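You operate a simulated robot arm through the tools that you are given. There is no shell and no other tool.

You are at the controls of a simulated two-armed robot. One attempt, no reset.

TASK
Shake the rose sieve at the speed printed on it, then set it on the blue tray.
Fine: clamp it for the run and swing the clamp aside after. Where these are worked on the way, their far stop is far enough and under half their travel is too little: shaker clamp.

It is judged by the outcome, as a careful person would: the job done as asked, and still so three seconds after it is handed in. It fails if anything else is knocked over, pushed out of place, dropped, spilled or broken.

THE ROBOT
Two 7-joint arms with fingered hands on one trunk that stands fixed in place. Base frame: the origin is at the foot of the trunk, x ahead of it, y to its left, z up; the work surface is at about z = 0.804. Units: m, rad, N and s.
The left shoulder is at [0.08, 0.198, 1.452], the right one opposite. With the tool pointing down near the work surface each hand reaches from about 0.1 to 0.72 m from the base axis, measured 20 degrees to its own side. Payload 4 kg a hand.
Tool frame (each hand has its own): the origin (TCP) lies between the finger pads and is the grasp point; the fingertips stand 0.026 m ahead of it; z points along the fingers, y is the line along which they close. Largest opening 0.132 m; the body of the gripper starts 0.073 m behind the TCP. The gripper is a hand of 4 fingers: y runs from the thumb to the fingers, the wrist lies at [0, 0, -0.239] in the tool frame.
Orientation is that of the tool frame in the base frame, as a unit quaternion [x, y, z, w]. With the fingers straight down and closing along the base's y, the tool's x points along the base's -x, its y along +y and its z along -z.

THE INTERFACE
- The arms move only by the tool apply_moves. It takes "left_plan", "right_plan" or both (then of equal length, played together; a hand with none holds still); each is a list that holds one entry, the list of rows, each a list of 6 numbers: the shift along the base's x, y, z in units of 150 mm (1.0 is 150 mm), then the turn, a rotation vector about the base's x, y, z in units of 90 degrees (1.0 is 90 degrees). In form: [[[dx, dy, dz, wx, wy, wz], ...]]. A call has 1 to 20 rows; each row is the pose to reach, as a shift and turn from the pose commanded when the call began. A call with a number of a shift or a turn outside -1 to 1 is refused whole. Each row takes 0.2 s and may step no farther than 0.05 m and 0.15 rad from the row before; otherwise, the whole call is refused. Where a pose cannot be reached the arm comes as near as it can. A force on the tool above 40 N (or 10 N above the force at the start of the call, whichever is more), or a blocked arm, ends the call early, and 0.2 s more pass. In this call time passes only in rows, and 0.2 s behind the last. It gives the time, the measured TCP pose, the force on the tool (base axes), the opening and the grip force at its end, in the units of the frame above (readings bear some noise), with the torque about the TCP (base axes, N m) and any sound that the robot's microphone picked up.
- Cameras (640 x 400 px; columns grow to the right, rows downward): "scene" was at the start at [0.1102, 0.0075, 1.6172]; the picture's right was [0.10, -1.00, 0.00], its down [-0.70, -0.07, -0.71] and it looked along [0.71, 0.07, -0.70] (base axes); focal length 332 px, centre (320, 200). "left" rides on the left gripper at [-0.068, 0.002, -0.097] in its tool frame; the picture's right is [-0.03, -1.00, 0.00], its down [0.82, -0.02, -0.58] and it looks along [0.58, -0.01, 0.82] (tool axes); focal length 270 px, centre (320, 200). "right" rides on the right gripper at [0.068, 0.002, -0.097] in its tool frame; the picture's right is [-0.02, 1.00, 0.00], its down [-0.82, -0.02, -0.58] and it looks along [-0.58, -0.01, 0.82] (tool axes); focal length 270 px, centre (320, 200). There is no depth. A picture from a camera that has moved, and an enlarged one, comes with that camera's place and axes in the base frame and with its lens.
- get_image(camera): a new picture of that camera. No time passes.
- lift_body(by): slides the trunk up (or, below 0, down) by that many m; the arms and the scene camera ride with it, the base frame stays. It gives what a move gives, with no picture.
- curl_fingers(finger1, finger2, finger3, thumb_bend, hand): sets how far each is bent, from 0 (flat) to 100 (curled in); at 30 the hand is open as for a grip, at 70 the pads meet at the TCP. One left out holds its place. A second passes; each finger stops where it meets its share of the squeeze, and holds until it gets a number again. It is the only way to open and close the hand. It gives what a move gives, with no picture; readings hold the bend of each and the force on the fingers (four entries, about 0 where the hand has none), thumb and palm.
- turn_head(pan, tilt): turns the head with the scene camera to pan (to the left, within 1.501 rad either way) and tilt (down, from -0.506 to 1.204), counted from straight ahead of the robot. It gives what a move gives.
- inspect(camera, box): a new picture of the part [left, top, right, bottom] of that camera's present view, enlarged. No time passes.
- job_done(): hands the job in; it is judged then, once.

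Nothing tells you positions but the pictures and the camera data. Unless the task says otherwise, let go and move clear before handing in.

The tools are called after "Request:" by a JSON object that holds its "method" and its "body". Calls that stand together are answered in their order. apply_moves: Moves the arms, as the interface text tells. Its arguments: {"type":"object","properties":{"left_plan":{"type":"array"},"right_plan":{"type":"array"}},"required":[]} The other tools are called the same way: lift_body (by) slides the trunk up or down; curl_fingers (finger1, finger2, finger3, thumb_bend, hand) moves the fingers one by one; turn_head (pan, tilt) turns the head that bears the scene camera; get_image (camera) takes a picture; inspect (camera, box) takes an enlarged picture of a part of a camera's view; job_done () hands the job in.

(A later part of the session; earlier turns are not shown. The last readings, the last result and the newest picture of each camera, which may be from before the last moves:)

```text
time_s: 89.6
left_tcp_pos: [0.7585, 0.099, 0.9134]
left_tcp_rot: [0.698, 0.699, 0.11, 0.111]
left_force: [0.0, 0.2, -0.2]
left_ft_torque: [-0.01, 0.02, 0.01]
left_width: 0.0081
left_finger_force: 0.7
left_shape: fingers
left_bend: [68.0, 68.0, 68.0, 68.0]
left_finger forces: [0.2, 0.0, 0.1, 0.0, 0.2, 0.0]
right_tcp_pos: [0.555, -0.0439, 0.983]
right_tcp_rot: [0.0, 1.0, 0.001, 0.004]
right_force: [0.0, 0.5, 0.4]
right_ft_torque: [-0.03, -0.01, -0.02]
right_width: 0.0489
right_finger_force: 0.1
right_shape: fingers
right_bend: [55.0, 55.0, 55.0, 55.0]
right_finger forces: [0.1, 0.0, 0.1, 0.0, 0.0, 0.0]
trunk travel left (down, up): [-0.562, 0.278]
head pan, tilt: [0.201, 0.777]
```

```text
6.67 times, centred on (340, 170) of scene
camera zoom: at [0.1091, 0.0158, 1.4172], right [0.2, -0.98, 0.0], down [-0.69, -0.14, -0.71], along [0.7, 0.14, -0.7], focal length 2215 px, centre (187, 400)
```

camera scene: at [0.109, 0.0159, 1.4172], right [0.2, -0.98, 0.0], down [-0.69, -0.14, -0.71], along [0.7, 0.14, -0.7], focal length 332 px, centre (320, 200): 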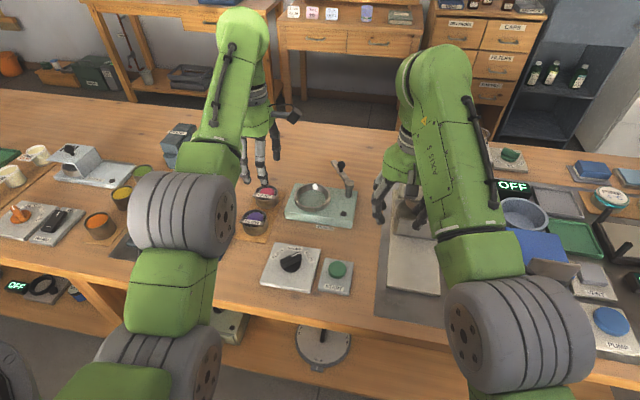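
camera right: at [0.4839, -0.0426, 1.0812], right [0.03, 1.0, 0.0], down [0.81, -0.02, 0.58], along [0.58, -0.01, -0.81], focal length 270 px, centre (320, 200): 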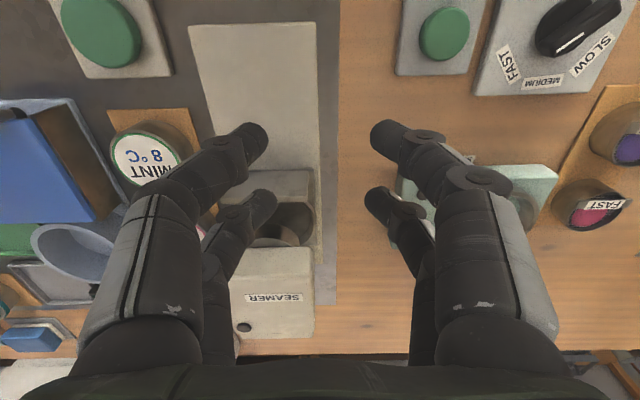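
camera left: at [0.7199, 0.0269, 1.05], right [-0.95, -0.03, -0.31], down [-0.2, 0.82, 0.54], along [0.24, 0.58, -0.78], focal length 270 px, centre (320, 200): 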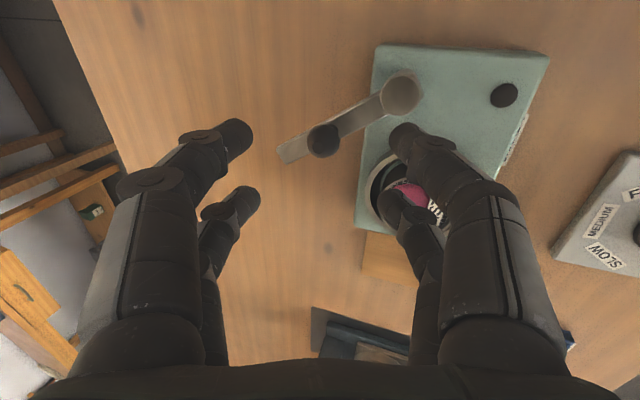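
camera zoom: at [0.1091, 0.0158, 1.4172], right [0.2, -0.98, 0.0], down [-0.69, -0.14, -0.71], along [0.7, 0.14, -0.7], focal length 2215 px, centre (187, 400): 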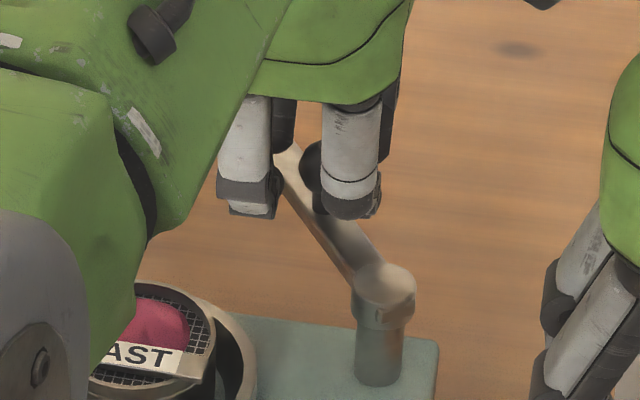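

The knob is caged between the four fingertips. I'll rotate the whole hand rigidly about the clamp post at (0.726, 0.0645) to swing the arm over the sieve, starting with 40°.

Request:
{"method": "apply_moves", "body": {"left_plan": [[[-0.034, 0.028, 0, 0, 0, 0.089], [-0.072, 0.051, 0, 0, 0, 0.178], [-0.112, 0.068, 0, 0, 0, 0.267], [-0.155, 0.08, 0, 0, 0, 0.356], [-0.199, 0.085, 0, 0, 0, 0.444]]]}}

Request:
{"method": "inspect", "body": {"camera": "left", "box": [200, 50, 440, 260]}}

Request:
{"method": "inspect", "body": {"camera": "scene", "box": [270, 130, 390, 220]}}

```text
time_s: 90.8
left_tcp_pos: [0.7306, 0.1122, 0.9127]
left_tcp_rot: [0.417, 0.895, 0.141, 0.067]
left_force: [-0.2, -0.5, -0.4]
left_ft_torque: [-0.01, -0.01, 0.01]
left_width: 0.008
left_finger_force: 0.2
left_shape: fingers
left_bend: [68.0, 68.0, 68.0, 68.0]
left_finger forces: [0.2, 0.0, 0.1, 0.0, 0.1, 0.0]
right_tcp_pos: [0.5544, -0.044, 0.9847]
right_tcp_rot: [-0.001, 1.0, 0.0, 0.004]
right_force: [0.6, -0.4, 0.3]
right_ft_torque: [-0.01, -0.02, 0.0]
right_width: 0.0487
right_finger_force: 0.1
right_shape: fingers
right_bend: [55.0, 55.0, 55.0, 55.0]
right_finger forces: [0.1, 0.1, 0.1, 0.1, 0.0, 0.0]
trunk travel left (down, up): [-0.562, 0.278]
head pan, tilt: [0.201, 0.777]
```

```text
1.90 times, centred on (320, 155) of left
camera zoom: at [0.7522, 0.0434, 1.0056], right [-0.71, -0.63, -0.31], down [-0.68, 0.5, 0.54], along [-0.19, 0.59, -0.78], focal length 515 px, centre (320, 286)
```

zoom: 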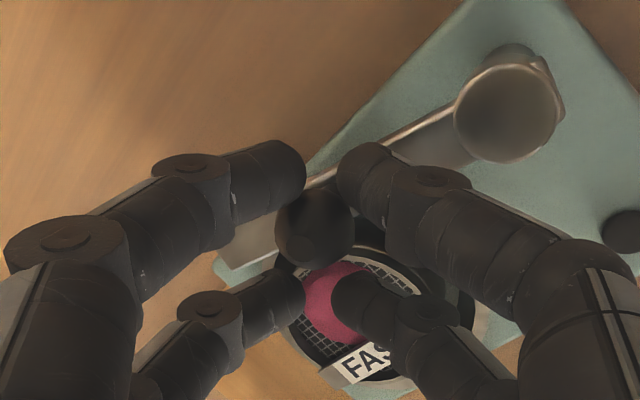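

```text
4.44 times, centred on (330, 175) of scene
camera zoom: at [0.1089, 0.0157, 1.4172], right [0.2, -0.98, 0.0], down [-0.69, -0.14, -0.71], along [0.7, 0.14, -0.7], focal length 1477 px, centre (276, 311)
```

zoom: 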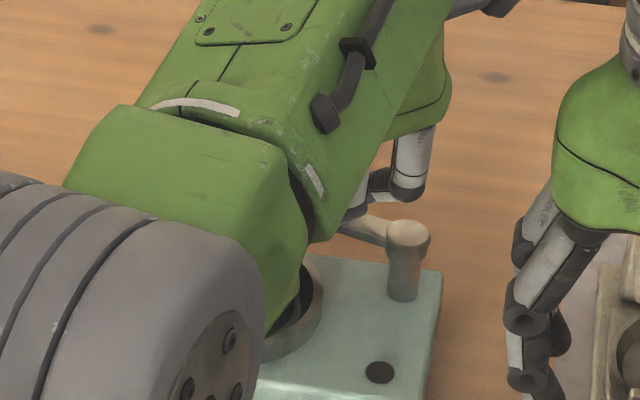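

The arm follows cleanly. I'll continue towards the sieve.

Request:
{"method": "apply_moves", "body": {"left_plan": [[[-0.045, 0.001, 0, 0, 0, 0.089], [-0.089, -0.004, 0, 0, 0, 0.178], [-0.132, -0.015, 0, 0, 0, 0.267], [-0.173, -0.032, 0, 0, 0, 0.356]]]}}

Request:
{"method": "inspect", "body": {"camera": "left", "box": [200, 50, 440, 260]}}

Request:
{"method": "get_image", "body": {"camera": "left"}}

```text
time_s: 91.8
left_tcp_pos: [0.7035, 0.1087, 0.9127]
left_tcp_rot: [0.153, 0.976, 0.154, 0.025]
left_force: [0.1, 0.5, 0.5]
left_ft_torque: [0.04, 0.0, -0.02]
left_width: 0.0077
left_finger_force: 0.0
left_shape: fingers
left_bend: [68.0, 68.0, 68.0, 68.0]
left_finger forces: [0.2, 0.1, 0.0, 0.1, 0.0, 0.0]
right_tcp_pos: [0.5538, -0.0441, 0.9837]
right_tcp_rot: [0.0, 1.0, 0.002, 0.004]
right_force: [0.2, 2.0, 0.7]
right_ft_torque: [0.02, -0.01, -0.01]
right_width: 0.0485
right_finger_force: 0.1
right_shape: fingers
right_bend: [55.0, 55.0, 55.0, 55.0]
right_finger forces: [0.1, 0.0, 0.0, 0.0, 0.1, 0.1]
trunk travel left (down, up): [-0.562, 0.278]
head pan, tilt: [0.201, 0.777]
```

```text
1.90 times, centred on (320, 155) of left
camera zoom: at [0.7605, 0.0609, 1.0045], right [-0.27, -0.91, -0.31], down [-0.84, 0.06, 0.54], along [-0.48, 0.4, -0.78], focal length 515 px, centre (320, 286)
```

zoom: 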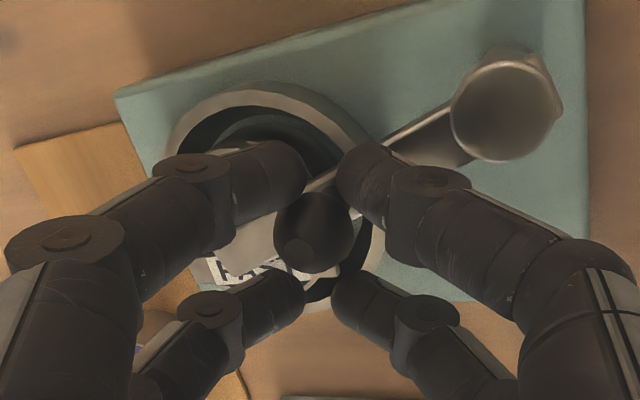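

```text
taken
camera left: at [0.7605, 0.0609, 1.0045], right [-0.27, -0.91, -0.31], down [-0.84, 0.06, 0.54], along [-0.48, 0.4, -0.78], focal length 270 px, centre (320, 200)
```

left: 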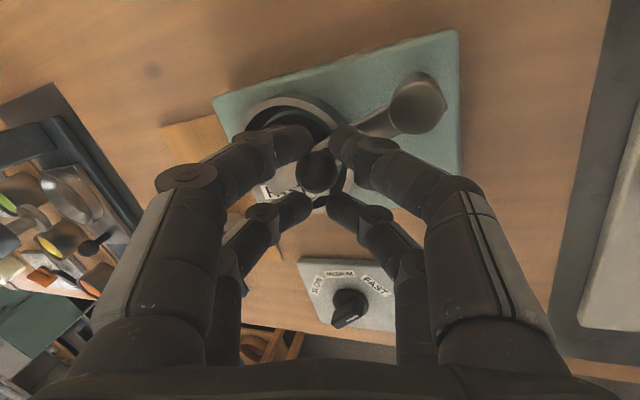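

Request:
{"method": "apply_moves", "body": {"left_plan": [[[-0.025, -0.014, 0, 0, 0, 0.056], [-0.049, -0.031, 0, 0, 0, 0.111]]]}}

Request:
{"method": "inspect", "body": {"camera": "left", "box": [200, 50, 440, 260]}}

```text
time_s: 92.4
left_tcp_pos: [0.7011, 0.103, 0.9132]
left_tcp_rot: [0.066, 0.985, 0.157, 0.013]
left_force: [22.8, -1.4, 5.1]
left_ft_torque: [0.06, -0.43, -0.42]
left_width: 0.0117
left_finger_force: 10.3
left_shape: fingers
left_bend: [66.0, 68.0, 68.0, 68.0]
left_finger forces: [20.4, 0.0, 0.0, 0.1, 0.1, 0.0]
right_tcp_pos: [0.557, -0.045, 0.9811]
right_tcp_rot: [0.001, 1.0, 0.002, 0.002]
right_force: [-0.4, -0.3, -0.5]
right_ft_torque: [0.01, 0.04, 0.0]
right_width: 0.0486
right_finger_force: 0.1
right_shape: fingers
right_bend: [55.0, 55.0, 55.0, 55.0]
right_finger forces: [0.1, 0.0, 0.1, 0.0, 0.0, 0.0]
trunk travel left (down, up): [-0.562, 0.278]
head pan, tilt: [0.201, 0.777]
```

```text
1.90 times, centred on (320, 155) of left
camera zoom: at [0.7647, 0.0666, 1.0049], right [-0.1, -0.95, -0.31], down [-0.84, -0.08, 0.54], along [-0.54, 0.31, -0.78], focal length 515 px, centre (320, 286)
```

zoom: 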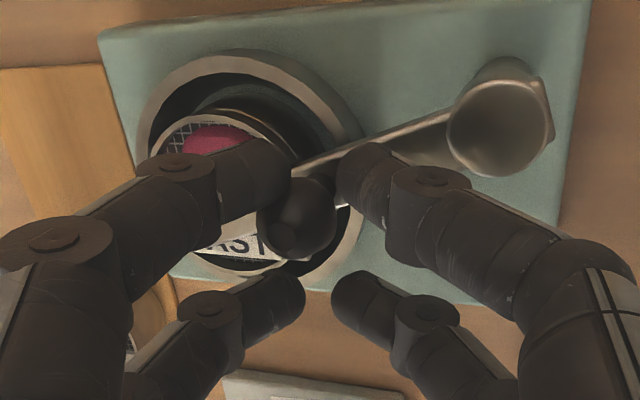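

The force rose to 23 N, so the clamp has reached its far stop over the sieve. I'll ease back, open the fingers and lift off the knob.

Request:
{"method": "apply_moves", "body": {"left_plan": [[[0.022, 0.016, 0, 0, 0, -0.05]]]}}

Request:
{"method": "curl_fingers", "body": {"hand": "left", "finger1": 57, "finger2": 57, "finger3": 57, "thumb_bend": 57}}

Request:
{"method": "inspect", "body": {"camera": "left", "box": [200, 50, 440, 260]}}

```text
time_s: 92.8
left_tcp_pos: [0.7004, 0.1048, 0.9117]
left_tcp_rot: [0.107, 0.982, 0.156, 0.018]
left_force: [13.4, -1.2, 4.8]
left_ft_torque: [0.05, -0.28, -0.23]
left_width: 0.0106
left_finger_force: 7.1
left_shape: fingers
left_bend: [67.0, 68.0, 68.0, 68.0]
left_finger forces: [12.9, 0.0, 0.1, 0.0, 0.1, 0.0]
right_tcp_pos: [0.555, -0.0447, 0.9837]
right_tcp_rot: [0.001, 1.0, 0.001, 0.004]
right_force: [0.1, -0.3, 0.7]
right_ft_torque: [0.01, -0.02, 0.01]
right_width: 0.0487
right_finger_force: 0.0
right_shape: fingers
right_bend: [55.0, 55.0, 55.0, 55.0]
right_finger forces: [0.0, 0.1, 0.1, 0.1, 0.0, 0.0]
trunk travel left (down, up): [-0.562, 0.278]
head pan, tilt: [0.201, 0.777]
```

```text
time_s: 93.8
left_tcp_pos: [0.6992, 0.1043, 0.9119]
left_tcp_rot: [0.108, 0.982, 0.156, 0.019]
left_force: [-0.7, 2.0, 3.9]
left_ft_torque: [-0.03, -0.02, 0.0]
left_width: 0.0395
left_finger_force: 2.6
left_shape: fingers
left_bend: [56.0, 56.0, 56.0, 59.0]
left_finger forces: [0.0, 0.1, 0.0, 0.0, 5.0, 0.1]
right_tcp_pos: [0.5523, -0.0454, 0.9847]
right_tcp_rot: [0.0, 1.0, 0.001, 0.005]
right_force: [-0.4, -0.6, -0.4]
right_ft_torque: [-0.01, 0.02, -0.02]
right_width: 0.0486
right_finger_force: 0.1
right_shape: fingers
right_bend: [55.0, 55.0, 55.0, 55.0]
right_finger forces: [0.0, 0.1, 0.0, 0.1, 0.1, 0.1]
trunk travel left (down, up): [-0.562, 0.278]
head pan, tilt: [0.201, 0.777]
```

```text
1.90 times, centred on (320, 155) of left
camera zoom: at [0.7596, 0.0648, 1.0051], right [-0.18, -0.93, -0.31], down [-0.84, -0.02, 0.54], along [-0.51, 0.36, -0.78], focal length 515 px, centre (320, 286)
```

zoom: 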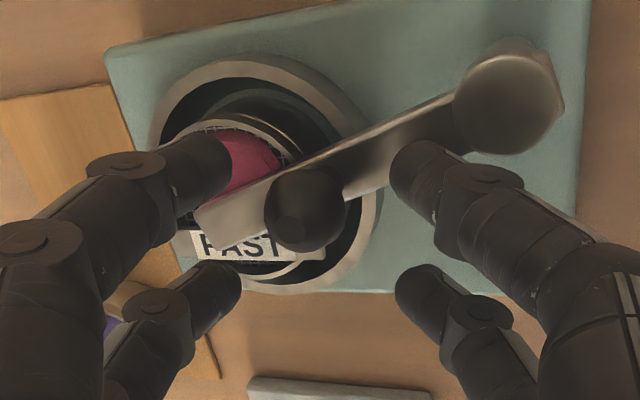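

Request:
{"method": "apply_moves", "body": {"left_plan": [[[-0.014, -0.06, 0.19, 0, 0, 0], [-0.028, -0.12, 0.38, 0, 0, 0], [-0.042, -0.18, 0.57, 0, 0, 0]]]}}

Request:
{"method": "get_image", "body": {"camera": "left"}}

Request:
{"method": "get_image", "body": {"camera": "scene"}}

```text
time_s: 94.6
left_tcp_pos: [0.6928, 0.0787, 0.9975]
left_tcp_rot: [0.106, 0.982, 0.156, 0.018]
left_force: [-0.3, 0.6, -0.7]
left_ft_torque: [0.01, 0.0, -0.01]
left_width: 0.045
left_finger_force: 0.3
left_shape: fingers
left_bend: [56.0, 56.0, 56.0, 56.0]
left_finger forces: [0.0, 0.0, 0.0, 0.0, 0.0, 0.1]
right_tcp_pos: [0.5541, -0.0433, 0.9844]
right_tcp_rot: [0.0, 1.0, 0.001, 0.004]
right_force: [-0.8, -0.1, -0.1]
right_ft_torque: [0.0, -0.01, 0.01]
right_width: 0.0488
right_finger_force: 0.1
right_shape: fingers
right_bend: [55.0, 55.0, 55.0, 55.0]
right_finger forces: [0.0, 0.0, 0.0, 0.0, 0.1, 0.0]
trunk travel left (down, up): [-0.562, 0.278]
head pan, tilt: [0.201, 0.777]
```

```text
taken
camera left: at [0.753, 0.0376, 1.091], right [-0.18, -0.93, -0.31], down [-0.84, -0.02, 0.54], along [-0.51, 0.36, -0.78], focal length 270 px, centre (320, 200)
```

left: 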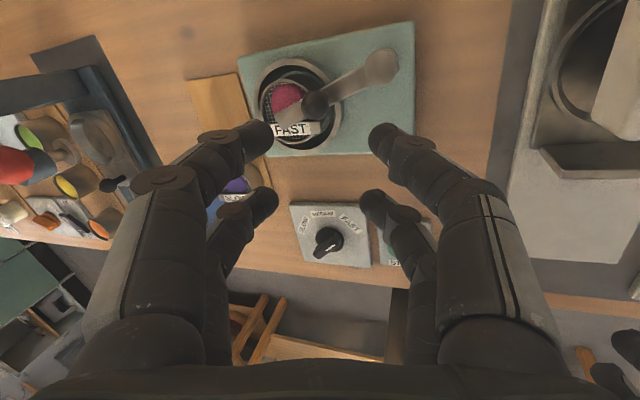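

```text
taken
camera scene: at [0.1086, 0.0155, 1.4172], right [0.2, -0.98, 0.0], down [-0.69, -0.14, -0.71], along [0.7, 0.14, -0.7], focal length 332 px, centre (320, 200)
```

scene: 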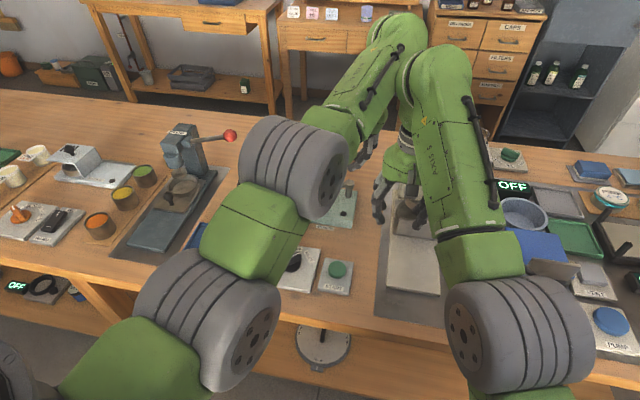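

Request:
{"method": "inspect", "body": {"camera": "left", "box": [220, 20, 430, 170]}}

Request:
{"method": "apply_moves", "body": {"left_plan": [[[-0.1, 0.15, 0.0, 0.05, 0.0, 0.0], [-0.2, 0.4, 0.0, 0.1, 0.0, 0.0], [-0.3, 0.65, 0.0, 0.15, 0.0, 0.0], [-0.4, 0.9, 0.0, 0.2, 0.0, 0.0]]]}}

Request:
{"method": "get_image", "body": {"camera": "scene"}}

```text
2.67 times, centred on (325, 95) of left
camera zoom: at [0.753, 0.0376, 1.091], right [-0.18, -0.93, -0.31], down [-0.84, -0.02, 0.54], along [-0.51, 0.36, -0.78], focal length 721 px, centre (307, 480)
```

zoom: 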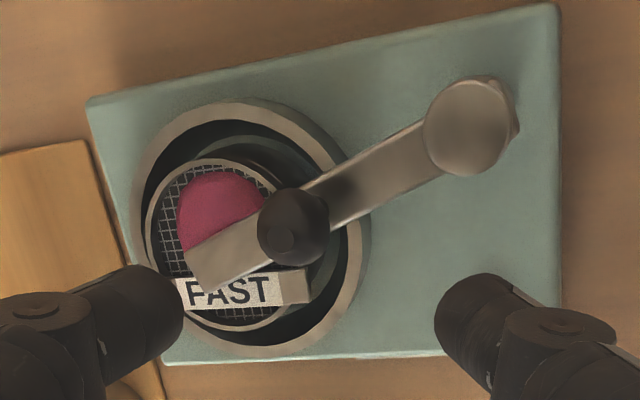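

```text
time_s: 95.6
left_tcp_pos: [0.632, 0.215, 0.9991]
left_tcp_rot: [0.108, 0.945, 0.307, 0.001]
left_force: [0.8, 0.7, 0.8]
left_ft_torque: [0.02, 0.0, -0.02]
left_width: 0.0451
left_finger_force: 0.1
left_shape: fingers
left_bend: [56.0, 56.0, 56.0, 56.0]
left_finger forces: [0.0, 0.0, 0.0, 0.0, 0.0, 0.1]
right_tcp_pos: [0.5528, -0.0427, 0.9841]
right_tcp_rot: [0.001, 1.0, 0.001, 0.003]
right_force: [0.9, 0.2, 0.4]
right_ft_torque: [0.03, -0.01, 0.02]
right_width: 0.0488
right_finger_force: 0.1
right_shape: fingers
right_bend: [55.0, 55.0, 55.0, 55.0]
right_finger forces: [0.0, 0.0, 0.1, 0.0, 0.0, 0.0]
trunk travel left (down, up): [-0.562, 0.278]
head pan, tilt: [0.201, 0.777]
```

```text
taken
camera scene: at [0.1083, 0.0168, 1.4173], right [0.2, -0.98, 0.0], down [-0.69, -0.14, -0.71], along [0.7, 0.14, -0.7], focal length 332 px, centre (320, 200)
```

scene: 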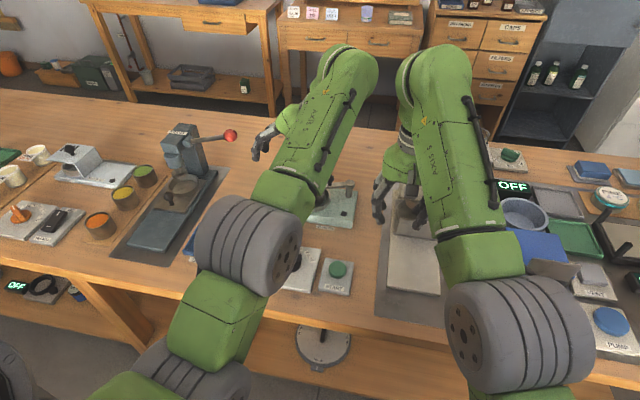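

The clamp arm now lies across the sieve. I tilted the left hand the wrong way just now, so I'll straighten it and move the left arm clear to the left.

Request:
{"method": "apply_moves", "body": {"left_plan": [[[-0.02, 0.05, -0.03, -0.09, 0.0, 0.0], [-0.04, 0.1, -0.06, -0.18, 0.0, 0.0], [-0.06, 0.15, -0.1, -0.27, 0.0, 0.0], [-0.08, 0.2, -0.15, -0.36, 0.0, 0.0], [-0.08, 0.22, -0.18, -0.39, 0.0, 0.0]]]}}

Request:
{"method": "get_image", "body": {"camera": "scene"}}

Request:
{"method": "get_image", "body": {"camera": "right"}}

```text
time_s: 96.8
left_tcp_pos: [0.62, 0.2468, 0.9717]
left_tcp_rot: [0.103, 0.994, 0.007, 0.034]
left_force: [0.5, -0.5, -0.1]
left_ft_torque: [-0.02, -0.01, -0.04]
left_width: 0.0454
left_finger_force: 0.0
left_shape: fingers
left_bend: [56.0, 56.0, 56.0, 56.0]
left_finger forces: [0.1, 0.0, 0.0, 0.0, 0.0, 0.1]
right_tcp_pos: [0.5535, -0.0436, 0.9838]
right_tcp_rot: [0.0, 1.0, 0.0, 0.004]
right_force: [0.6, -0.6, -0.3]
right_ft_torque: [-0.03, -0.02, 0.01]
right_width: 0.0489
right_finger_force: 0.0
right_shape: fingers
right_bend: [55.0, 55.0, 55.0, 55.0]
right_finger forces: [0.0, 0.0, 0.0, 0.1, 0.0, 0.1]
trunk travel left (down, up): [-0.562, 0.278]
head pan, tilt: [0.201, 0.777]
```

```text
taken
camera scene: at [0.1089, 0.0159, 1.4172], right [0.2, -0.98, 0.0], down [-0.69, -0.14, -0.71], along [0.7, 0.14, -0.7], focal length 332 px, centre (320, 200)
```

scene: 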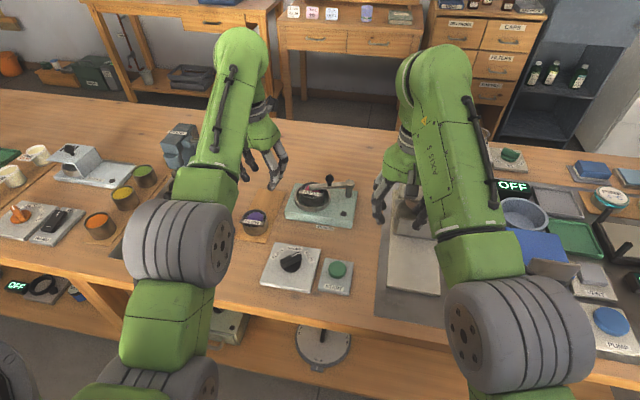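

```text
taken
camera right: at [0.4839, -0.0426, 1.0811], right [0.03, 1.0, 0.0], down [0.81, -0.02, 0.58], along [0.58, -0.01, -0.81], focal length 270 px, centre (320, 200)
```

right: 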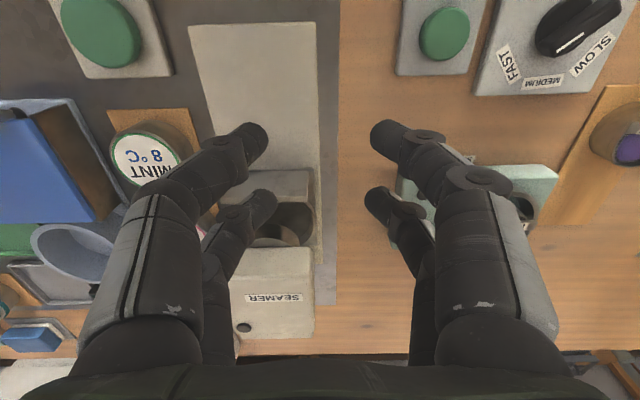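

The scene view shows the clamp across the sieve, the left hand clear and the dial at FAST. Now I'll bring the right hand, fingers closed as a poker, over the START button.

Request:
{"method": "curl_fingers", "body": {"hand": "right", "finger1": 70, "finger2": 70, "finger3": 70, "thumb_bend": 70}}

Request:
{"method": "apply_moves", "body": {"right_plan": [[[-0.08, 0.17, 0.0, 0, 0, 0], [-0.17, 0.34, -0.05, 0, 0, 0], [-0.26, 0.51, -0.12, 0, 0, 0], [-0.347, 0.687, -0.2, 0, 0, 0]]]}}

Request:
{"method": "get_image", "body": {"camera": "right"}}

Request:
{"method": "inspect", "body": {"camera": "scene", "box": [240, 170, 400, 300]}}

```text
time_s: 97.8
left_tcp_pos: [0.6203, 0.2473, 0.9711]
left_tcp_rot: [0.104, 0.994, 0.007, 0.032]
left_force: [-0.3, 0.1, -0.4]
left_ft_torque: [-0.01, -0.01, -0.03]
left_width: 0.0453
left_finger_force: 0.0
left_shape: fingers
left_bend: [56.0, 56.0, 56.0, 56.0]
left_finger forces: [0.0, 0.0, 0.1, 0.1, 0.0, 0.1]
right_tcp_pos: [0.5541, -0.044, 0.9849]
right_tcp_rot: [0.001, 1.0, 0.001, 0.004]
right_force: [-0.4, -0.4, 0.4]
right_ft_torque: [0.01, -0.01, -0.01]
right_width: 0.0016
right_finger_force: 0.0
right_shape: fingers
right_bend: [70.0, 70.0, 70.0, 70.0]
right_finger forces: [0.0, 0.0, 0.0, 0.1, 0.1, 0.1]
trunk travel left (down, up): [-0.562, 0.278]
head pan, tilt: [0.201, 0.777]
```

```text
time_s: 98.8
left_tcp_pos: [0.6204, 0.2475, 0.9711]
left_tcp_rot: [0.103, 0.994, 0.007, 0.034]
left_force: [0.1, -0.1, -0.1]
left_ft_torque: [0.01, 0.0, -0.01]
left_width: 0.0454
left_finger_force: 0.1
left_shape: fingers
left_bend: [56.0, 56.0, 56.0, 56.0]
left_finger forces: [0.1, 0.1, 0.1, 0.0, 0.0, 0.1]
right_tcp_pos: [0.5017, 0.0601, 0.9534]
right_tcp_rot: [0.0, 1.0, 0.001, 0.004]
right_force: [0.2, 0.5, -0.1]
right_ft_torque: [-0.01, -0.01, -0.01]
right_width: 0.0018
right_finger_force: 0.0
right_shape: fingers
right_bend: [70.0, 70.0, 70.0, 70.0]
right_finger forces: [0.1, 0.1, 0.1, 0.0, 0.0, 0.0]
trunk travel left (down, up): [-0.562, 0.278]
head pan, tilt: [0.201, 0.777]
```

```text
taken
camera right: at [0.4315, 0.0611, 1.0507], right [0.03, 1.0, 0.0], down [0.81, -0.02, 0.58], along [0.58, -0.01, -0.81], focal length 270 px, centre (320, 200)
```

right: 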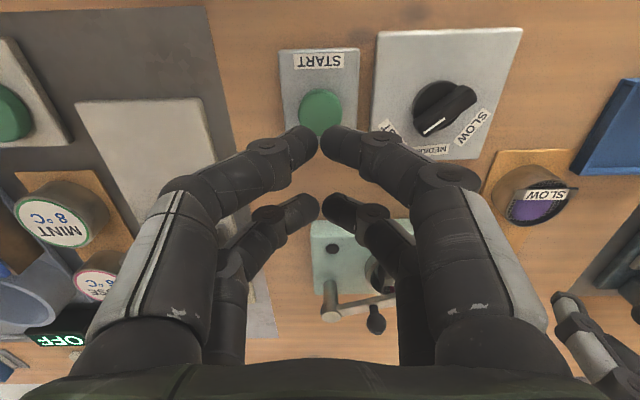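

```text
3.08 times, centred on (320, 235) of scene
camera zoom: at [0.1085, 0.017, 1.4173], right [0.2, -0.98, 0.0], down [-0.69, -0.14, -0.71], along [0.7, 0.14, -0.7], focal length 1022 px, centre (320, 92)
```

zoom: 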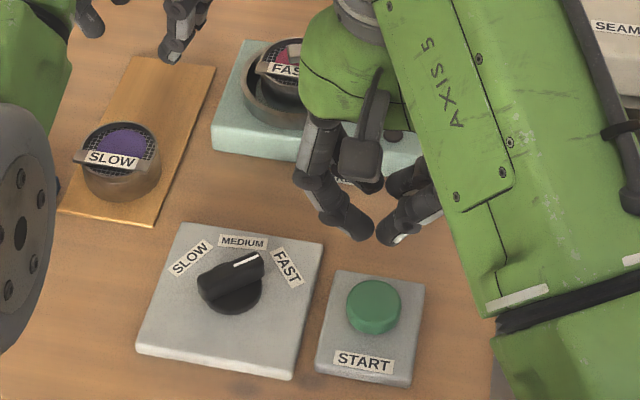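

Request:
{"method": "apply_moves", "body": {"right_plan": [[[-0.02, 0.005, -0.2, 0, 0, 0], [-0.02, 0.005, -0.4, 0, 0, 0], [-0.02, 0.005, -0.5, 0, 0, 0]]]}}

Request:
{"method": "get_image", "body": {"camera": "right"}}

Request:
{"method": "inspect", "body": {"camera": "scene", "box": [280, 190, 400, 290]}}

```text
time_s: 99.6
left_tcp_pos: [0.6217, 0.2467, 0.9716]
left_tcp_rot: [0.103, 0.994, 0.008, 0.033]
left_force: [0.0, 1.0, -0.4]
left_ft_torque: [-0.01, -0.02, 0.0]
left_width: 0.0452
left_finger_force: 0.1
left_shape: fingers
left_bend: [56.0, 56.0, 56.0, 56.0]
left_finger forces: [0.1, 0.1, 0.1, 0.0, 0.0, 0.0]
right_tcp_pos: [0.4989, 0.0605, 0.8772]
right_tcp_rot: [0.0, 1.0, 0.001, 0.003]
right_force: [0.5, -0.3, -0.6]
right_ft_torque: [0.02, -0.01, 0.0]
right_width: 0.0011
right_finger_force: 0.1
right_shape: fingers
right_bend: [70.0, 70.0, 70.0, 70.0]
right_finger forces: [0.0, 0.0, 0.0, 0.0, 0.0, 0.1]
trunk travel left (down, up): [-0.562, 0.278]
head pan, tilt: [0.201, 0.777]
```

```text
taken
camera right: at [0.4287, 0.0614, 0.9743], right [0.03, 1.0, 0.0], down [0.81, -0.02, 0.58], along [0.58, -0.01, -0.81], focal length 270 px, centre (320, 200)
```

right: 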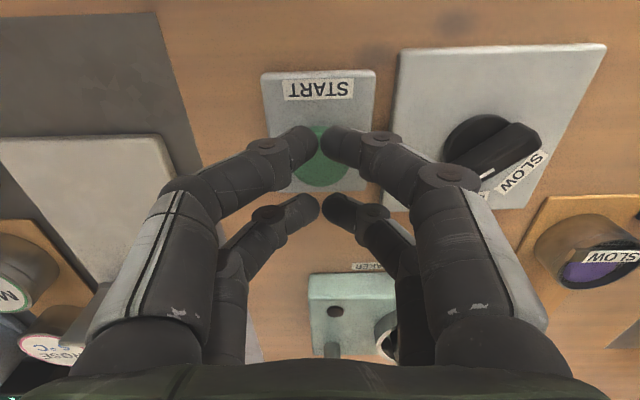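

```text
4.00 times, centred on (340, 240) of scene
camera zoom: at [0.1091, 0.0157, 1.4172], right [0.2, -0.98, 0.0], down [-0.69, -0.14, -0.71], along [0.7, 0.14, -0.7], focal length 1329 px, centre (240, 40)
```

zoom: 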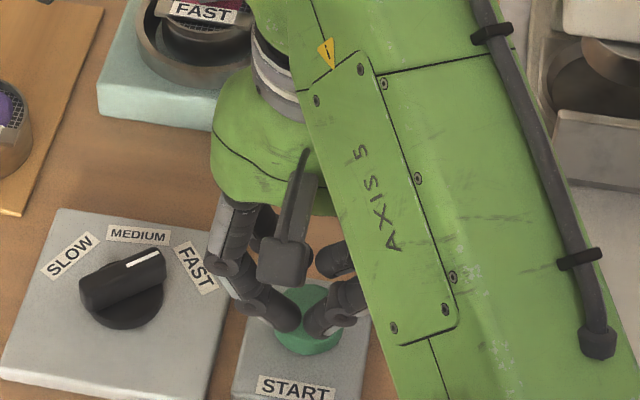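

Request:
{"method": "apply_moves", "body": {"right_plan": [[[0, 0, -0.04, 0, 0, 0], [0, 0, -0.08, 0, 0, 0], [0, 0, -0.11, 0, 0, 0]]]}}

```text
time_s: 100.4
left_tcp_pos: [0.621, 0.2471, 0.9715]
left_tcp_rot: [0.103, 0.994, 0.008, 0.033]
left_force: [0.9, 0.0, 0.3]
left_ft_torque: [-0.02, -0.02, -0.02]
left_width: 0.0452
left_finger_force: 0.0
left_shape: fingers
left_bend: [56.0, 56.0, 56.0, 56.0]
left_finger forces: [0.0, 0.1, 0.0, 0.1, 0.0, 0.0]
right_tcp_pos: [0.4985, 0.0602, 0.8625]
right_tcp_rot: [0.0, 1.0, 0.001, 0.004]
right_force: [0.3, -1.1, -0.7]
right_ft_torque: [0.03, -0.01, 0.0]
right_width: 0.0015
right_finger_force: 0.0
right_shape: fingers
right_bend: [70.0, 70.0, 70.0, 70.0]
right_finger forces: [0.0, 0.1, 0.1, 0.0, 0.1, 0.0]
trunk travel left (down, up): [-0.562, 0.278]
head pan, tilt: [0.201, 0.777]
```

Request:
{"method": "apply_moves", "body": {"right_plan": [[[0, 0, -0.02, 0, 0, 0], [0, 0, -0.04, 0, 0, 0], [0, 0, -0.06, 0, 0, 0]]]}}

Request:
{"method": "get_image", "body": {"camera": "right"}}

```text
time_s: 101.2
left_tcp_pos: [0.6212, 0.2468, 0.9723]
left_tcp_rot: [0.103, 0.994, 0.009, 0.034]
left_force: [0.3, 0.2, -0.4]
left_ft_torque: [0.01, 0.03, 0.0]
left_width: 0.0453
left_finger_force: 0.0
left_shape: fingers
left_bend: [56.0, 56.0, 56.0, 56.0]
left_finger forces: [0.0, 0.0, 0.1, 0.0, 0.0, 0.1]
right_tcp_pos: [0.4986, 0.0583, 0.8543]
right_tcp_rot: [0.0, 1.0, 0.001, 0.003]
right_force: [0.9, 0.7, -0.3]
right_ft_torque: [0.0, -0.04, -0.01]
right_width: 0.0015
right_finger_force: 0.2
right_shape: fingers
right_bend: [70.0, 70.0, 70.0, 70.0]
right_finger forces: [0.1, 0.1, 0.0, 0.0, 0.0, 0.0]
trunk travel left (down, up): [-0.562, 0.278]
head pan, tilt: [0.201, 0.777]
```

```text
taken
camera right: at [0.4289, 0.0607, 0.9508], right [0.03, 1.0, 0.0], down [0.81, -0.02, 0.58], along [0.58, -0.01, -0.81], focal length 270 px, centre (320, 200)
```

right: 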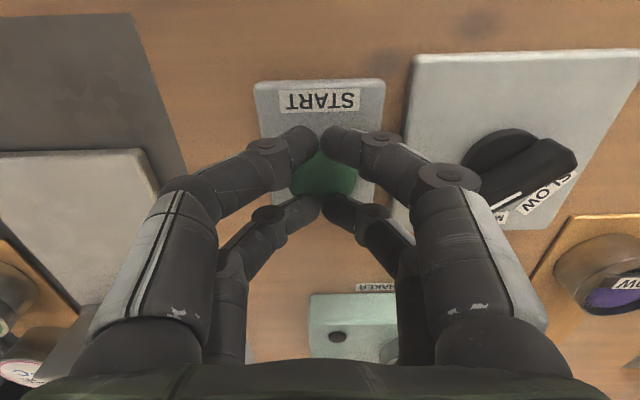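

Request:
{"method": "apply_moves", "body": {"right_plan": [[[0, 0, -0.02, 0, 0, 0], [0, 0, -0.04, 0, 0, 0]]]}}

```text
time_s: 101.8
left_tcp_pos: [0.6211, 0.2468, 0.9728]
left_tcp_rot: [0.103, 0.994, 0.008, 0.034]
left_force: [0.2, 0.0, -0.3]
left_ft_torque: [0.01, 0.0, 0.0]
left_width: 0.0455
left_finger_force: 0.0
left_shape: fingers
left_bend: [56.0, 56.0, 56.0, 56.0]
left_finger forces: [0.1, 0.1, 0.0, 0.1, 0.0, 0.0]
right_tcp_pos: [0.5004, 0.0605, 0.8481]
right_tcp_rot: [0.001, 1.0, 0.002, 0.004]
right_force: [0.6, -0.8, 4.2]
right_ft_torque: [-0.03, -0.08, 0.01]
right_width: 0.0015
right_finger_force: 1.7
right_shape: fingers
right_bend: [70.0, 70.0, 70.0, 70.0]
right_finger forces: [0.0, 0.9, 2.6, 0.0, 0.0, 0.0]
trunk travel left (down, up): [-0.562, 0.278]
head pan, tilt: [0.201, 0.777]
heard: click
```

I heard a click, so START has been pressed. I'll lift the finger off and watch the shaker.

Request:
{"method": "apply_moves", "body": {"right_plan": [[[0, 0, 0.1, 0, 0, 0], [0, 0, 0.3, 0, 0, 0], [0, 0, 0.55, 0, 0, 0]]]}}

Request:
{"method": "get_image", "body": {"camera": "right"}}

Request:
{"method": "inspect", "body": {"camera": "scene", "box": [260, 150, 400, 300]}}

```text
time_s: 102.6
left_tcp_pos: [0.6218, 0.2474, 0.9712]
left_tcp_rot: [0.103, 0.994, 0.008, 0.034]
left_force: [0.4, 0.5, 0.1]
left_ft_torque: [0.0, -0.03, 0.02]
left_width: 0.0453
left_finger_force: 0.0
left_shape: fingers
left_bend: [56.0, 56.0, 56.0, 56.0]
left_finger forces: [0.1, 0.0, 0.0, 0.0, 0.0, 0.0]
right_tcp_pos: [0.4961, 0.0604, 0.9323]
right_tcp_rot: [0.0, 1.0, 0.001, 0.004]
right_force: [-0.7, 0.4, 0.5]
right_ft_torque: [0.02, 0.02, -0.01]
right_width: 0.0013
right_finger_force: 0.1
right_shape: fingers
right_bend: [70.0, 70.0, 70.0, 70.0]
right_finger forces: [0.0, 0.1, 0.0, 0.0, 0.0, 0.0]
trunk travel left (down, up): [-0.562, 0.278]
head pan, tilt: [0.201, 0.777]
```

```text
taken
camera right: at [0.4268, 0.0619, 1.0287], right [0.03, 1.0, 0.0], down [0.81, -0.02, 0.58], along [0.58, -0.01, -0.81], focal length 270 px, centre (320, 200)
```

right: 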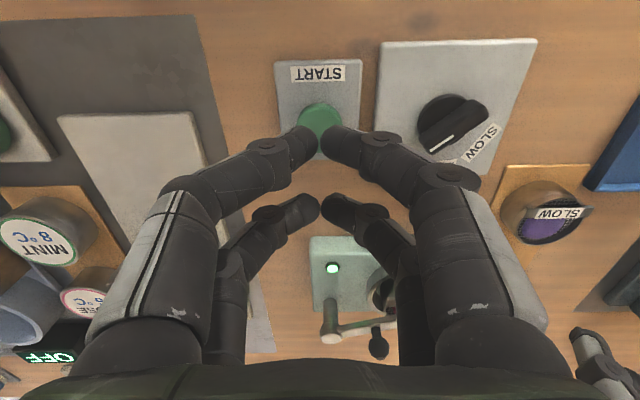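

```text
2.67 times, centred on (330, 225) of scene
camera zoom: at [0.1084, 0.0161, 1.4172], right [0.2, -0.98, 0.0], down [-0.69, -0.14, -0.71], along [0.7, 0.14, -0.7], focal length 886 px, centre (293, 133)
```

zoom: 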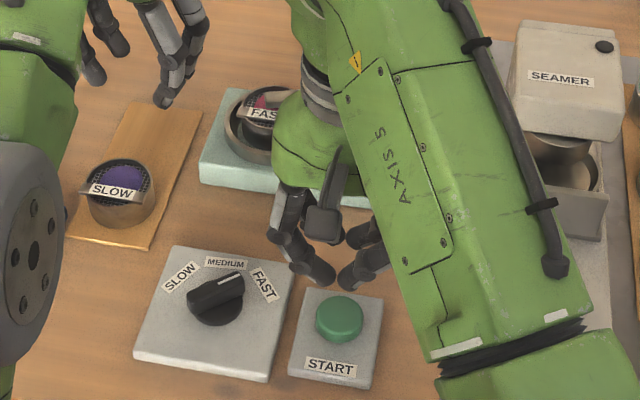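

The shaker's indicator light is green, so it is running at FAST with the clamp on. I'll withdraw the right hand while it runs and listen for it to stop.

Request:
{"method": "apply_moves", "body": {"right_plan": [[[0.03, -0.07, 0.05, 0, 0, 0], [0.07, -0.14, 0.1, 0, 0, 0], [0.1, -0.21, 0.15, 0, 0, 0], [0.13, -0.28, 0.2, 0, 0, 0], [0.17, -0.35, 0.23, 0, 0, 0], [0.2, -0.42, 0.26, 0, 0, 0], [0.23, -0.49, 0.29, 0, 0, 0], [0.27, -0.56, 0.31, 0, 0, 0], [0.3, -0.63, 0.33, 0, 0, 0], [0.33, -0.7, 0.35, 0, 0, 0]]]}}

Request:
{"method": "inspect", "body": {"camera": "scene", "box": [260, 150, 400, 250]}}

```text
time_s: 104.8
left_tcp_pos: [0.6197, 0.2472, 0.9719]
left_tcp_rot: [0.103, 0.994, 0.008, 0.033]
left_force: [0.2, -0.3, -1.7]
left_ft_torque: [0.03, -0.01, 0.01]
left_width: 0.0454
left_finger_force: 0.1
left_shape: fingers
left_bend: [56.0, 56.0, 56.0, 56.0]
left_finger forces: [0.0, 0.0, 0.0, 0.0, 0.0, 0.0]
right_tcp_pos: [0.5491, -0.0447, 0.9822]
right_tcp_rot: [-0.001, 1.0, 0.002, 0.003]
right_force: [-0.1, -0.6, -0.7]
right_ft_torque: [-0.02, 0.01, -0.01]
right_width: 0.0015
right_finger_force: 0.1
right_shape: fingers
right_bend: [70.0, 70.0, 70.0, 70.0]
right_finger forces: [0.1, 0.0, 0.1, 0.1, 0.1, 0.1]
trunk travel left (down, up): [-0.562, 0.278]
head pan, tilt: [0.201, 0.777]
```

```text
4.00 times, centred on (330, 200) of scene
camera zoom: at [0.1091, 0.0156, 1.4172], right [0.2, -0.98, 0.0], down [-0.69, -0.14, -0.71], along [0.7, 0.14, -0.7], focal length 1329 px, centre (280, 200)
```

zoom: 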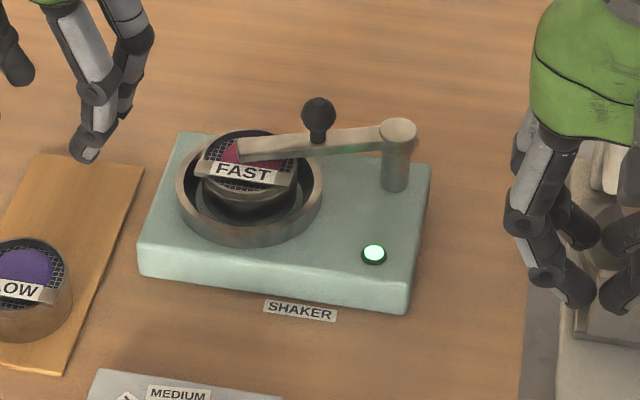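

The light is still green. I'll hold still and wait.

Request:
{"method": "apply_moves", "body": {"right_plan": [[[0, 0, 0, 0, 0, 0], [0, 0, 0, 0, 0, 0], [0, 0, 0, 0, 0, 0], [0, 0, 0, 0, 0, 0], [0, 0, 0, 0, 0, 0], [0, 0, 0, 0, 0, 0], [0, 0, 0, 0, 0, 0], [0, 0, 0, 0, 0, 0], [0, 0, 0, 0, 0, 0], [0, 0, 0, 0, 0, 0], [0, 0, 0, 0, 0, 0], [0, 0, 0, 0, 0, 0], [0, 0, 0, 0, 0, 0], [0, 0, 0, 0, 0, 0], [0, 0, 0, 0, 0, 0]]]}}

Request:
{"method": "inspect", "body": {"camera": "scene", "box": [260, 150, 400, 250]}}

```text
time_s: 108.0
left_tcp_pos: [0.6207, 0.2462, 0.9706]
left_tcp_rot: [0.103, 0.994, 0.009, 0.033]
left_force: [0.3, -0.7, 0.1]
left_ft_torque: [-0.03, 0.02, -0.03]
left_width: 0.045
left_finger_force: 0.2
left_shape: fingers
left_bend: [56.0, 56.0, 56.0, 56.0]
left_finger forces: [0.0, 0.0, 0.1, 0.0, 0.0, 0.0]
right_tcp_pos: [0.5512, -0.0439, 0.9827]
right_tcp_rot: [0.0, 1.0, 0.001, 0.004]
right_force: [-0.1, -0.3, 0.5]
right_ft_torque: [-0.01, 0.0, 0.0]
right_width: 0.001
right_finger_force: 0.1
right_shape: fingers
right_bend: [70.0, 70.0, 70.0, 70.0]
right_finger forces: [0.0, 0.1, 0.1, 0.1, 0.0, 0.1]
trunk travel left (down, up): [-0.562, 0.278]
head pan, tilt: [0.201, 0.777]
```

```text
4.00 times, centred on (330, 200) of scene
camera zoom: at [0.109, 0.0159, 1.4172], right [0.2, -0.98, 0.0], down [-0.69, -0.14, -0.71], along [0.7, 0.14, -0.7], focal length 1329 px, centre (280, 200)
```

zoom: 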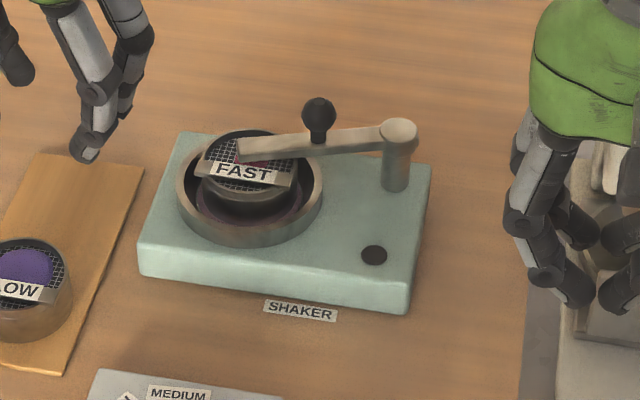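

The light has gone out and the pink material has gone through the mesh, so the run is finished. Now I'll swing the clamp aside with the left hand by retracing the path back to the knob.

Request:
{"method": "apply_moves", "body": {"left_plan": [[[0.09, -0.19, 0.1, 0.035, 0, 0], [0.18, -0.38, 0.2, 0.07, 0, 0], [0.267, -0.575, 0.2, 0.1, 0, 0]]]}}

Request:
{"method": "apply_moves", "body": {"left_plan": [[[0.08, -0.18, 0.0, 0.03, 0, 0], [0.16, -0.36, 0.0, 0.06, 0, 0], [0.219, -0.535, 0.0, 0.09, 0, 0]]]}}

Request:
{"method": "get_image", "body": {"camera": "left"}}

Request:
{"method": "get_image", "body": {"camera": "scene"}}

```text
time_s: 108.8
left_tcp_pos: [0.6613, 0.1588, 1.0022]
left_tcp_rot: [0.106, 0.99, 0.087, 0.025]
left_force: [-0.3, -0.5, -0.3]
left_ft_torque: [0.02, -0.02, 0.04]
left_width: 0.0449
left_finger_force: 0.0
left_shape: fingers
left_bend: [56.0, 56.0, 56.0, 56.0]
left_finger forces: [0.1, 0.1, 0.0, 0.0, 0.0, 0.0]
right_tcp_pos: [0.5501, -0.0447, 0.9827]
right_tcp_rot: [0.0, 1.0, 0.001, 0.003]
right_force: [-0.1, 0.0, 0.0]
right_ft_torque: [0.02, -0.04, 0.03]
right_width: 0.0014
right_finger_force: 0.1
right_shape: fingers
right_bend: [70.0, 70.0, 70.0, 70.0]
right_finger forces: [0.0, 0.0, 0.0, 0.0, 0.0, 0.0]
trunk travel left (down, up): [-0.562, 0.278]
head pan, tilt: [0.201, 0.777]
```

```text
time_s: 109.6
left_tcp_pos: [0.6946, 0.0784, 1.0012]
left_tcp_rot: [0.107, 0.982, 0.157, 0.018]
left_force: [-1.4, -0.3, -0.6]
left_ft_torque: [0.01, 0.0, 0.0]
left_width: 0.0453
left_finger_force: 0.0
left_shape: fingers
left_bend: [56.0, 56.0, 56.0, 56.0]
left_finger forces: [0.0, 0.0, 0.1, 0.0, 0.0, 0.0]
right_tcp_pos: [0.5488, -0.0463, 0.9819]
right_tcp_rot: [-0.001, 1.0, 0.002, 0.004]
right_force: [-0.1, 0.7, -0.7]
right_ft_torque: [0.02, 0.02, 0.0]
right_width: 0.0014
right_finger_force: 0.1
right_shape: fingers
right_bend: [70.0, 70.0, 70.0, 70.0]
right_finger forces: [0.0, 0.0, 0.1, 0.0, 0.1, 0.1]
trunk travel left (down, up): [-0.562, 0.278]
head pan, tilt: [0.201, 0.777]
```

```text
taken
camera left: at [0.7558, 0.037, 1.0938], right [-0.18, -0.93, -0.31], down [-0.84, -0.02, 0.54], along [-0.51, 0.36, -0.78], focal length 270 px, centre (320, 200)
```

left: 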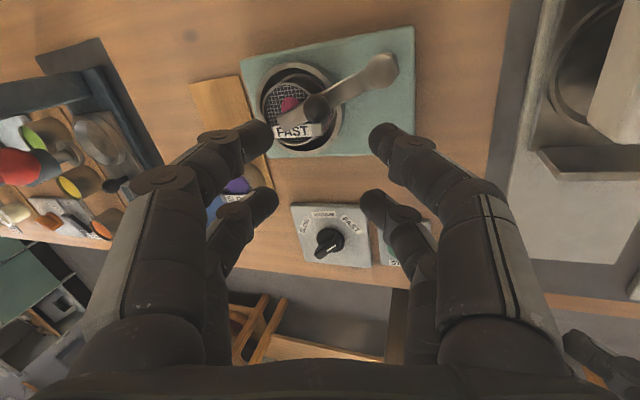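

```text
taken
camera scene: at [0.1088, 0.0148, 1.4172], right [0.2, -0.98, 0.0], down [-0.69, -0.14, -0.71], along [0.7, 0.14, -0.7], focal length 332 px, centre (320, 200)
```

scene: 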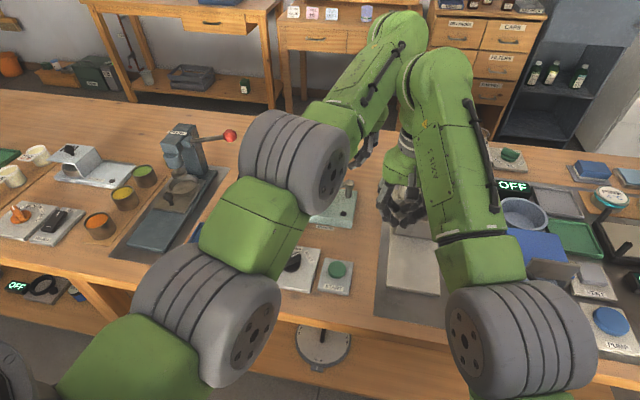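

Request:
{"method": "apply_moves", "body": {"left_plan": [[[0.06, 0.05, -0.15, 0, 0, 0], [0.08, 0.12, -0.38, 0, 0, 0]]]}}

Request:
{"method": "inspect", "body": {"camera": "left", "box": [200, 50, 440, 260]}}

```text
time_s: 110.2
left_tcp_pos: [0.7088, 0.0985, 0.943]
left_tcp_rot: [0.108, 0.982, 0.156, 0.017]
left_force: [0.3, 0.4, 0.0]
left_ft_torque: [0.03, -0.03, 0.03]
left_width: 0.0454
left_finger_force: 0.1
left_shape: fingers
left_bend: [56.0, 56.0, 56.0, 56.0]
left_finger forces: [0.1, 0.0, 0.0, 0.0, 0.0, 0.0]
right_tcp_pos: [0.5501, -0.0442, 0.982]
right_tcp_rot: [0.001, 1.0, 0.001, 0.004]
right_force: [1.0, 0.4, 0.5]
right_ft_torque: [0.01, 0.01, -0.02]
right_width: 0.0014
right_finger_force: 0.0
right_shape: fingers
right_bend: [70.0, 70.0, 70.0, 70.0]
right_finger forces: [0.1, 0.0, 0.0, 0.0, 0.1, 0.0]
trunk travel left (down, up): [-0.562, 0.278]
head pan, tilt: [0.201, 0.777]
```

```text
1.90 times, centred on (320, 155) of left
camera zoom: at [0.769, 0.0577, 1.036], right [-0.18, -0.93, -0.31], down [-0.84, -0.02, 0.54], along [-0.51, 0.36, -0.78], focal length 515 px, centre (320, 286)
```

zoom: 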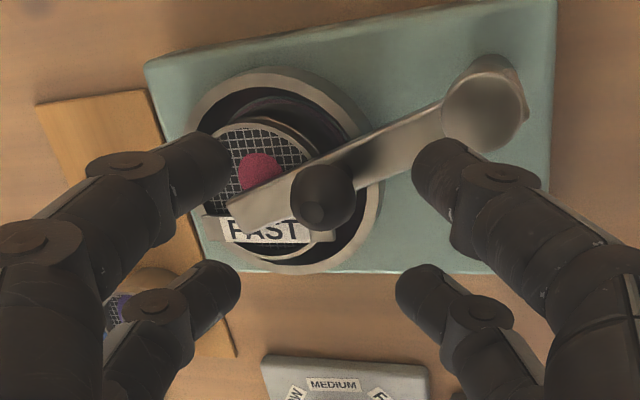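

Request:
{"method": "apply_moves", "body": {"left_plan": [[[0.007, 0.03, -0.095, 0, 0, 0], [0.014, 0.06, -0.185, 0, 0, 0]]]}}

Request:
{"method": "inspect", "body": {"camera": "left", "box": [200, 50, 440, 260]}}

```text
time_s: 110.8
left_tcp_pos: [0.7091, 0.1097, 0.9162]
left_tcp_rot: [0.108, 0.982, 0.155, 0.018]
left_force: [-0.2, 0.5, 0.5]
left_ft_torque: [0.0, -0.02, 0.02]
left_width: 0.0455
left_finger_force: 0.1
left_shape: fingers
left_bend: [56.0, 56.0, 56.0, 56.0]
left_finger forces: [0.0, 0.1, 0.0, 0.0, 0.0, 0.0]
right_tcp_pos: [0.5501, -0.044, 0.9818]
right_tcp_rot: [0.0, 1.0, 0.0, 0.004]
right_force: [-0.5, 0.5, 0.4]
right_ft_torque: [0.01, 0.0, 0.0]
right_width: 0.0013
right_finger_force: 0.0
right_shape: fingers
right_bend: [70.0, 70.0, 70.0, 70.0]
right_finger forces: [0.1, 0.0, 0.0, 0.0, 0.0, 0.0]
trunk travel left (down, up): [-0.562, 0.278]
head pan, tilt: [0.201, 0.777]
```

```text
1.90 times, centred on (320, 155) of left
camera zoom: at [0.77, 0.0678, 1.0087], right [-0.18, -0.93, -0.31], down [-0.84, -0.02, 0.54], along [-0.51, 0.36, -0.78], focal length 515 px, centre (320, 286)
```

zoom: 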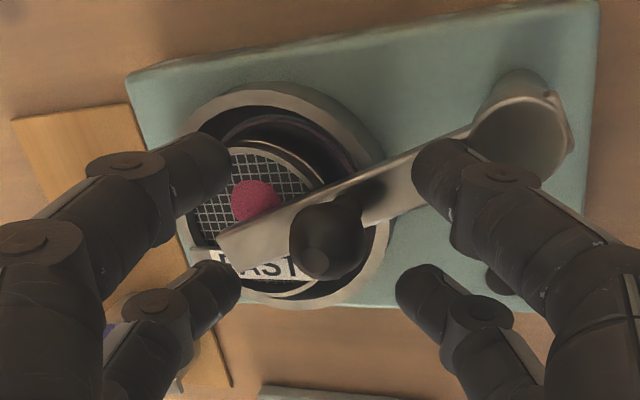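

Request:
{"method": "curl_fingers", "body": {"hand": "left", "finger1": 68, "finger2": 68, "finger3": 68, "thumb_bend": 68}}

Request:
{"method": "inspect", "body": {"camera": "left", "box": [200, 50, 440, 260]}}

```text
time_s: 111.8
left_tcp_pos: [0.7098, 0.1092, 0.9164]
left_tcp_rot: [0.107, 0.982, 0.155, 0.018]
left_force: [-0.3, 0.0, -0.3]
left_ft_torque: [-0.01, 0.02, 0.02]
left_width: 0.0077
left_finger_force: 0.0
left_shape: fingers
left_bend: [68.0, 68.0, 68.0, 68.0]
left_finger forces: [0.1, 0.0, 0.0, 0.1, 0.1, 0.0]
right_tcp_pos: [0.5501, -0.0454, 0.982]
right_tcp_rot: [0.0, 1.0, 0.001, 0.004]
right_force: [0.2, 0.5, -0.5]
right_ft_torque: [0.04, -0.01, -0.01]
right_width: 0.0014
right_finger_force: 0.0
right_shape: fingers
right_bend: [70.0, 70.0, 70.0, 70.0]
right_finger forces: [0.0, 0.1, 0.1, 0.0, 0.0, 0.0]
trunk travel left (down, up): [-0.562, 0.278]
head pan, tilt: [0.201, 0.777]
```

```text
1.90 times, centred on (320, 155) of left
camera zoom: at [0.7695, 0.0674, 1.0092], right [-0.18, -0.93, -0.31], down [-0.84, -0.02, 0.54], along [-0.51, 0.36, -0.78], focal length 515 px, centre (320, 286)
```

zoom: 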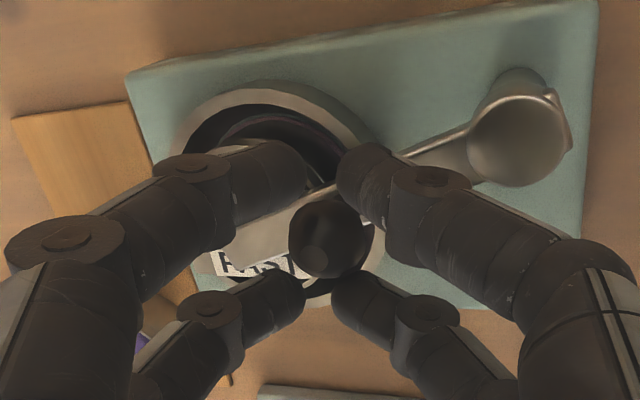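

Request:
{"method": "apply_moves", "body": {"left_plan": [[[0.043, 0.012, 0, 0, 0, -0.089], [0.087, 0.018, 0, 0, 0, -0.178], [0.131, 0.018, 0, 0, 0, -0.267], [0.175, 0.011, 0, 0, 0, -0.356], [0.217, -0.001, 0, 0, 0, -0.444]]]}}

Request:
{"method": "inspect", "body": {"camera": "left", "box": [200, 50, 440, 260]}}

```text
time_s: 113.0
left_tcp_pos: [0.7409, 0.1076, 0.9161]
left_tcp_rot: [0.438, 0.885, 0.14, 0.07]
left_force: [-0.3, -0.2, 0.0]
left_ft_torque: [-0.01, 0.04, 0.02]
left_width: 0.0076
left_finger_force: 0.4
left_shape: fingers
left_bend: [68.0, 68.0, 68.0, 68.0]
left_finger forces: [0.0, 0.0, 0.3, 0.0, 0.0, 0.0]
right_tcp_pos: [0.5498, -0.0451, 0.9824]
right_tcp_rot: [-0.001, 1.0, 0.001, 0.003]
right_force: [0.0, -0.6, -0.7]
right_ft_torque: [0.0, 0.01, 0.01]
right_width: 0.0015
right_finger_force: 0.0
right_shape: fingers
right_bend: [70.0, 70.0, 70.0, 70.0]
right_finger forces: [0.1, 0.1, 0.0, 0.1, 0.0, 0.1]
trunk travel left (down, up): [-0.562, 0.278]
head pan, tilt: [0.201, 0.777]
```

```text
1.90 times, centred on (320, 155) of left
camera zoom: at [0.7607, 0.0378, 1.0083], right [-0.74, -0.6, -0.31], down [-0.65, 0.53, 0.54], along [-0.16, 0.6, -0.78], focal length 515 px, centre (320, 286)
```

zoom: 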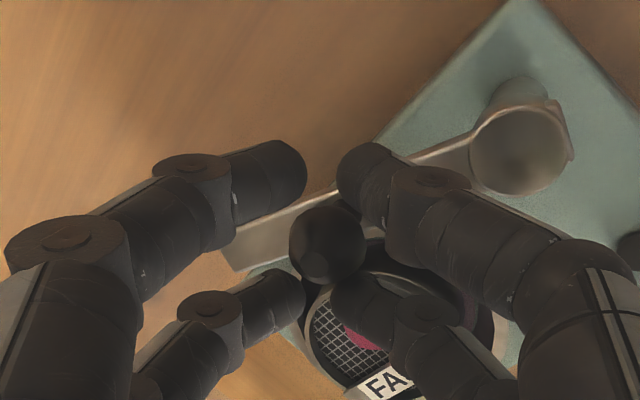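

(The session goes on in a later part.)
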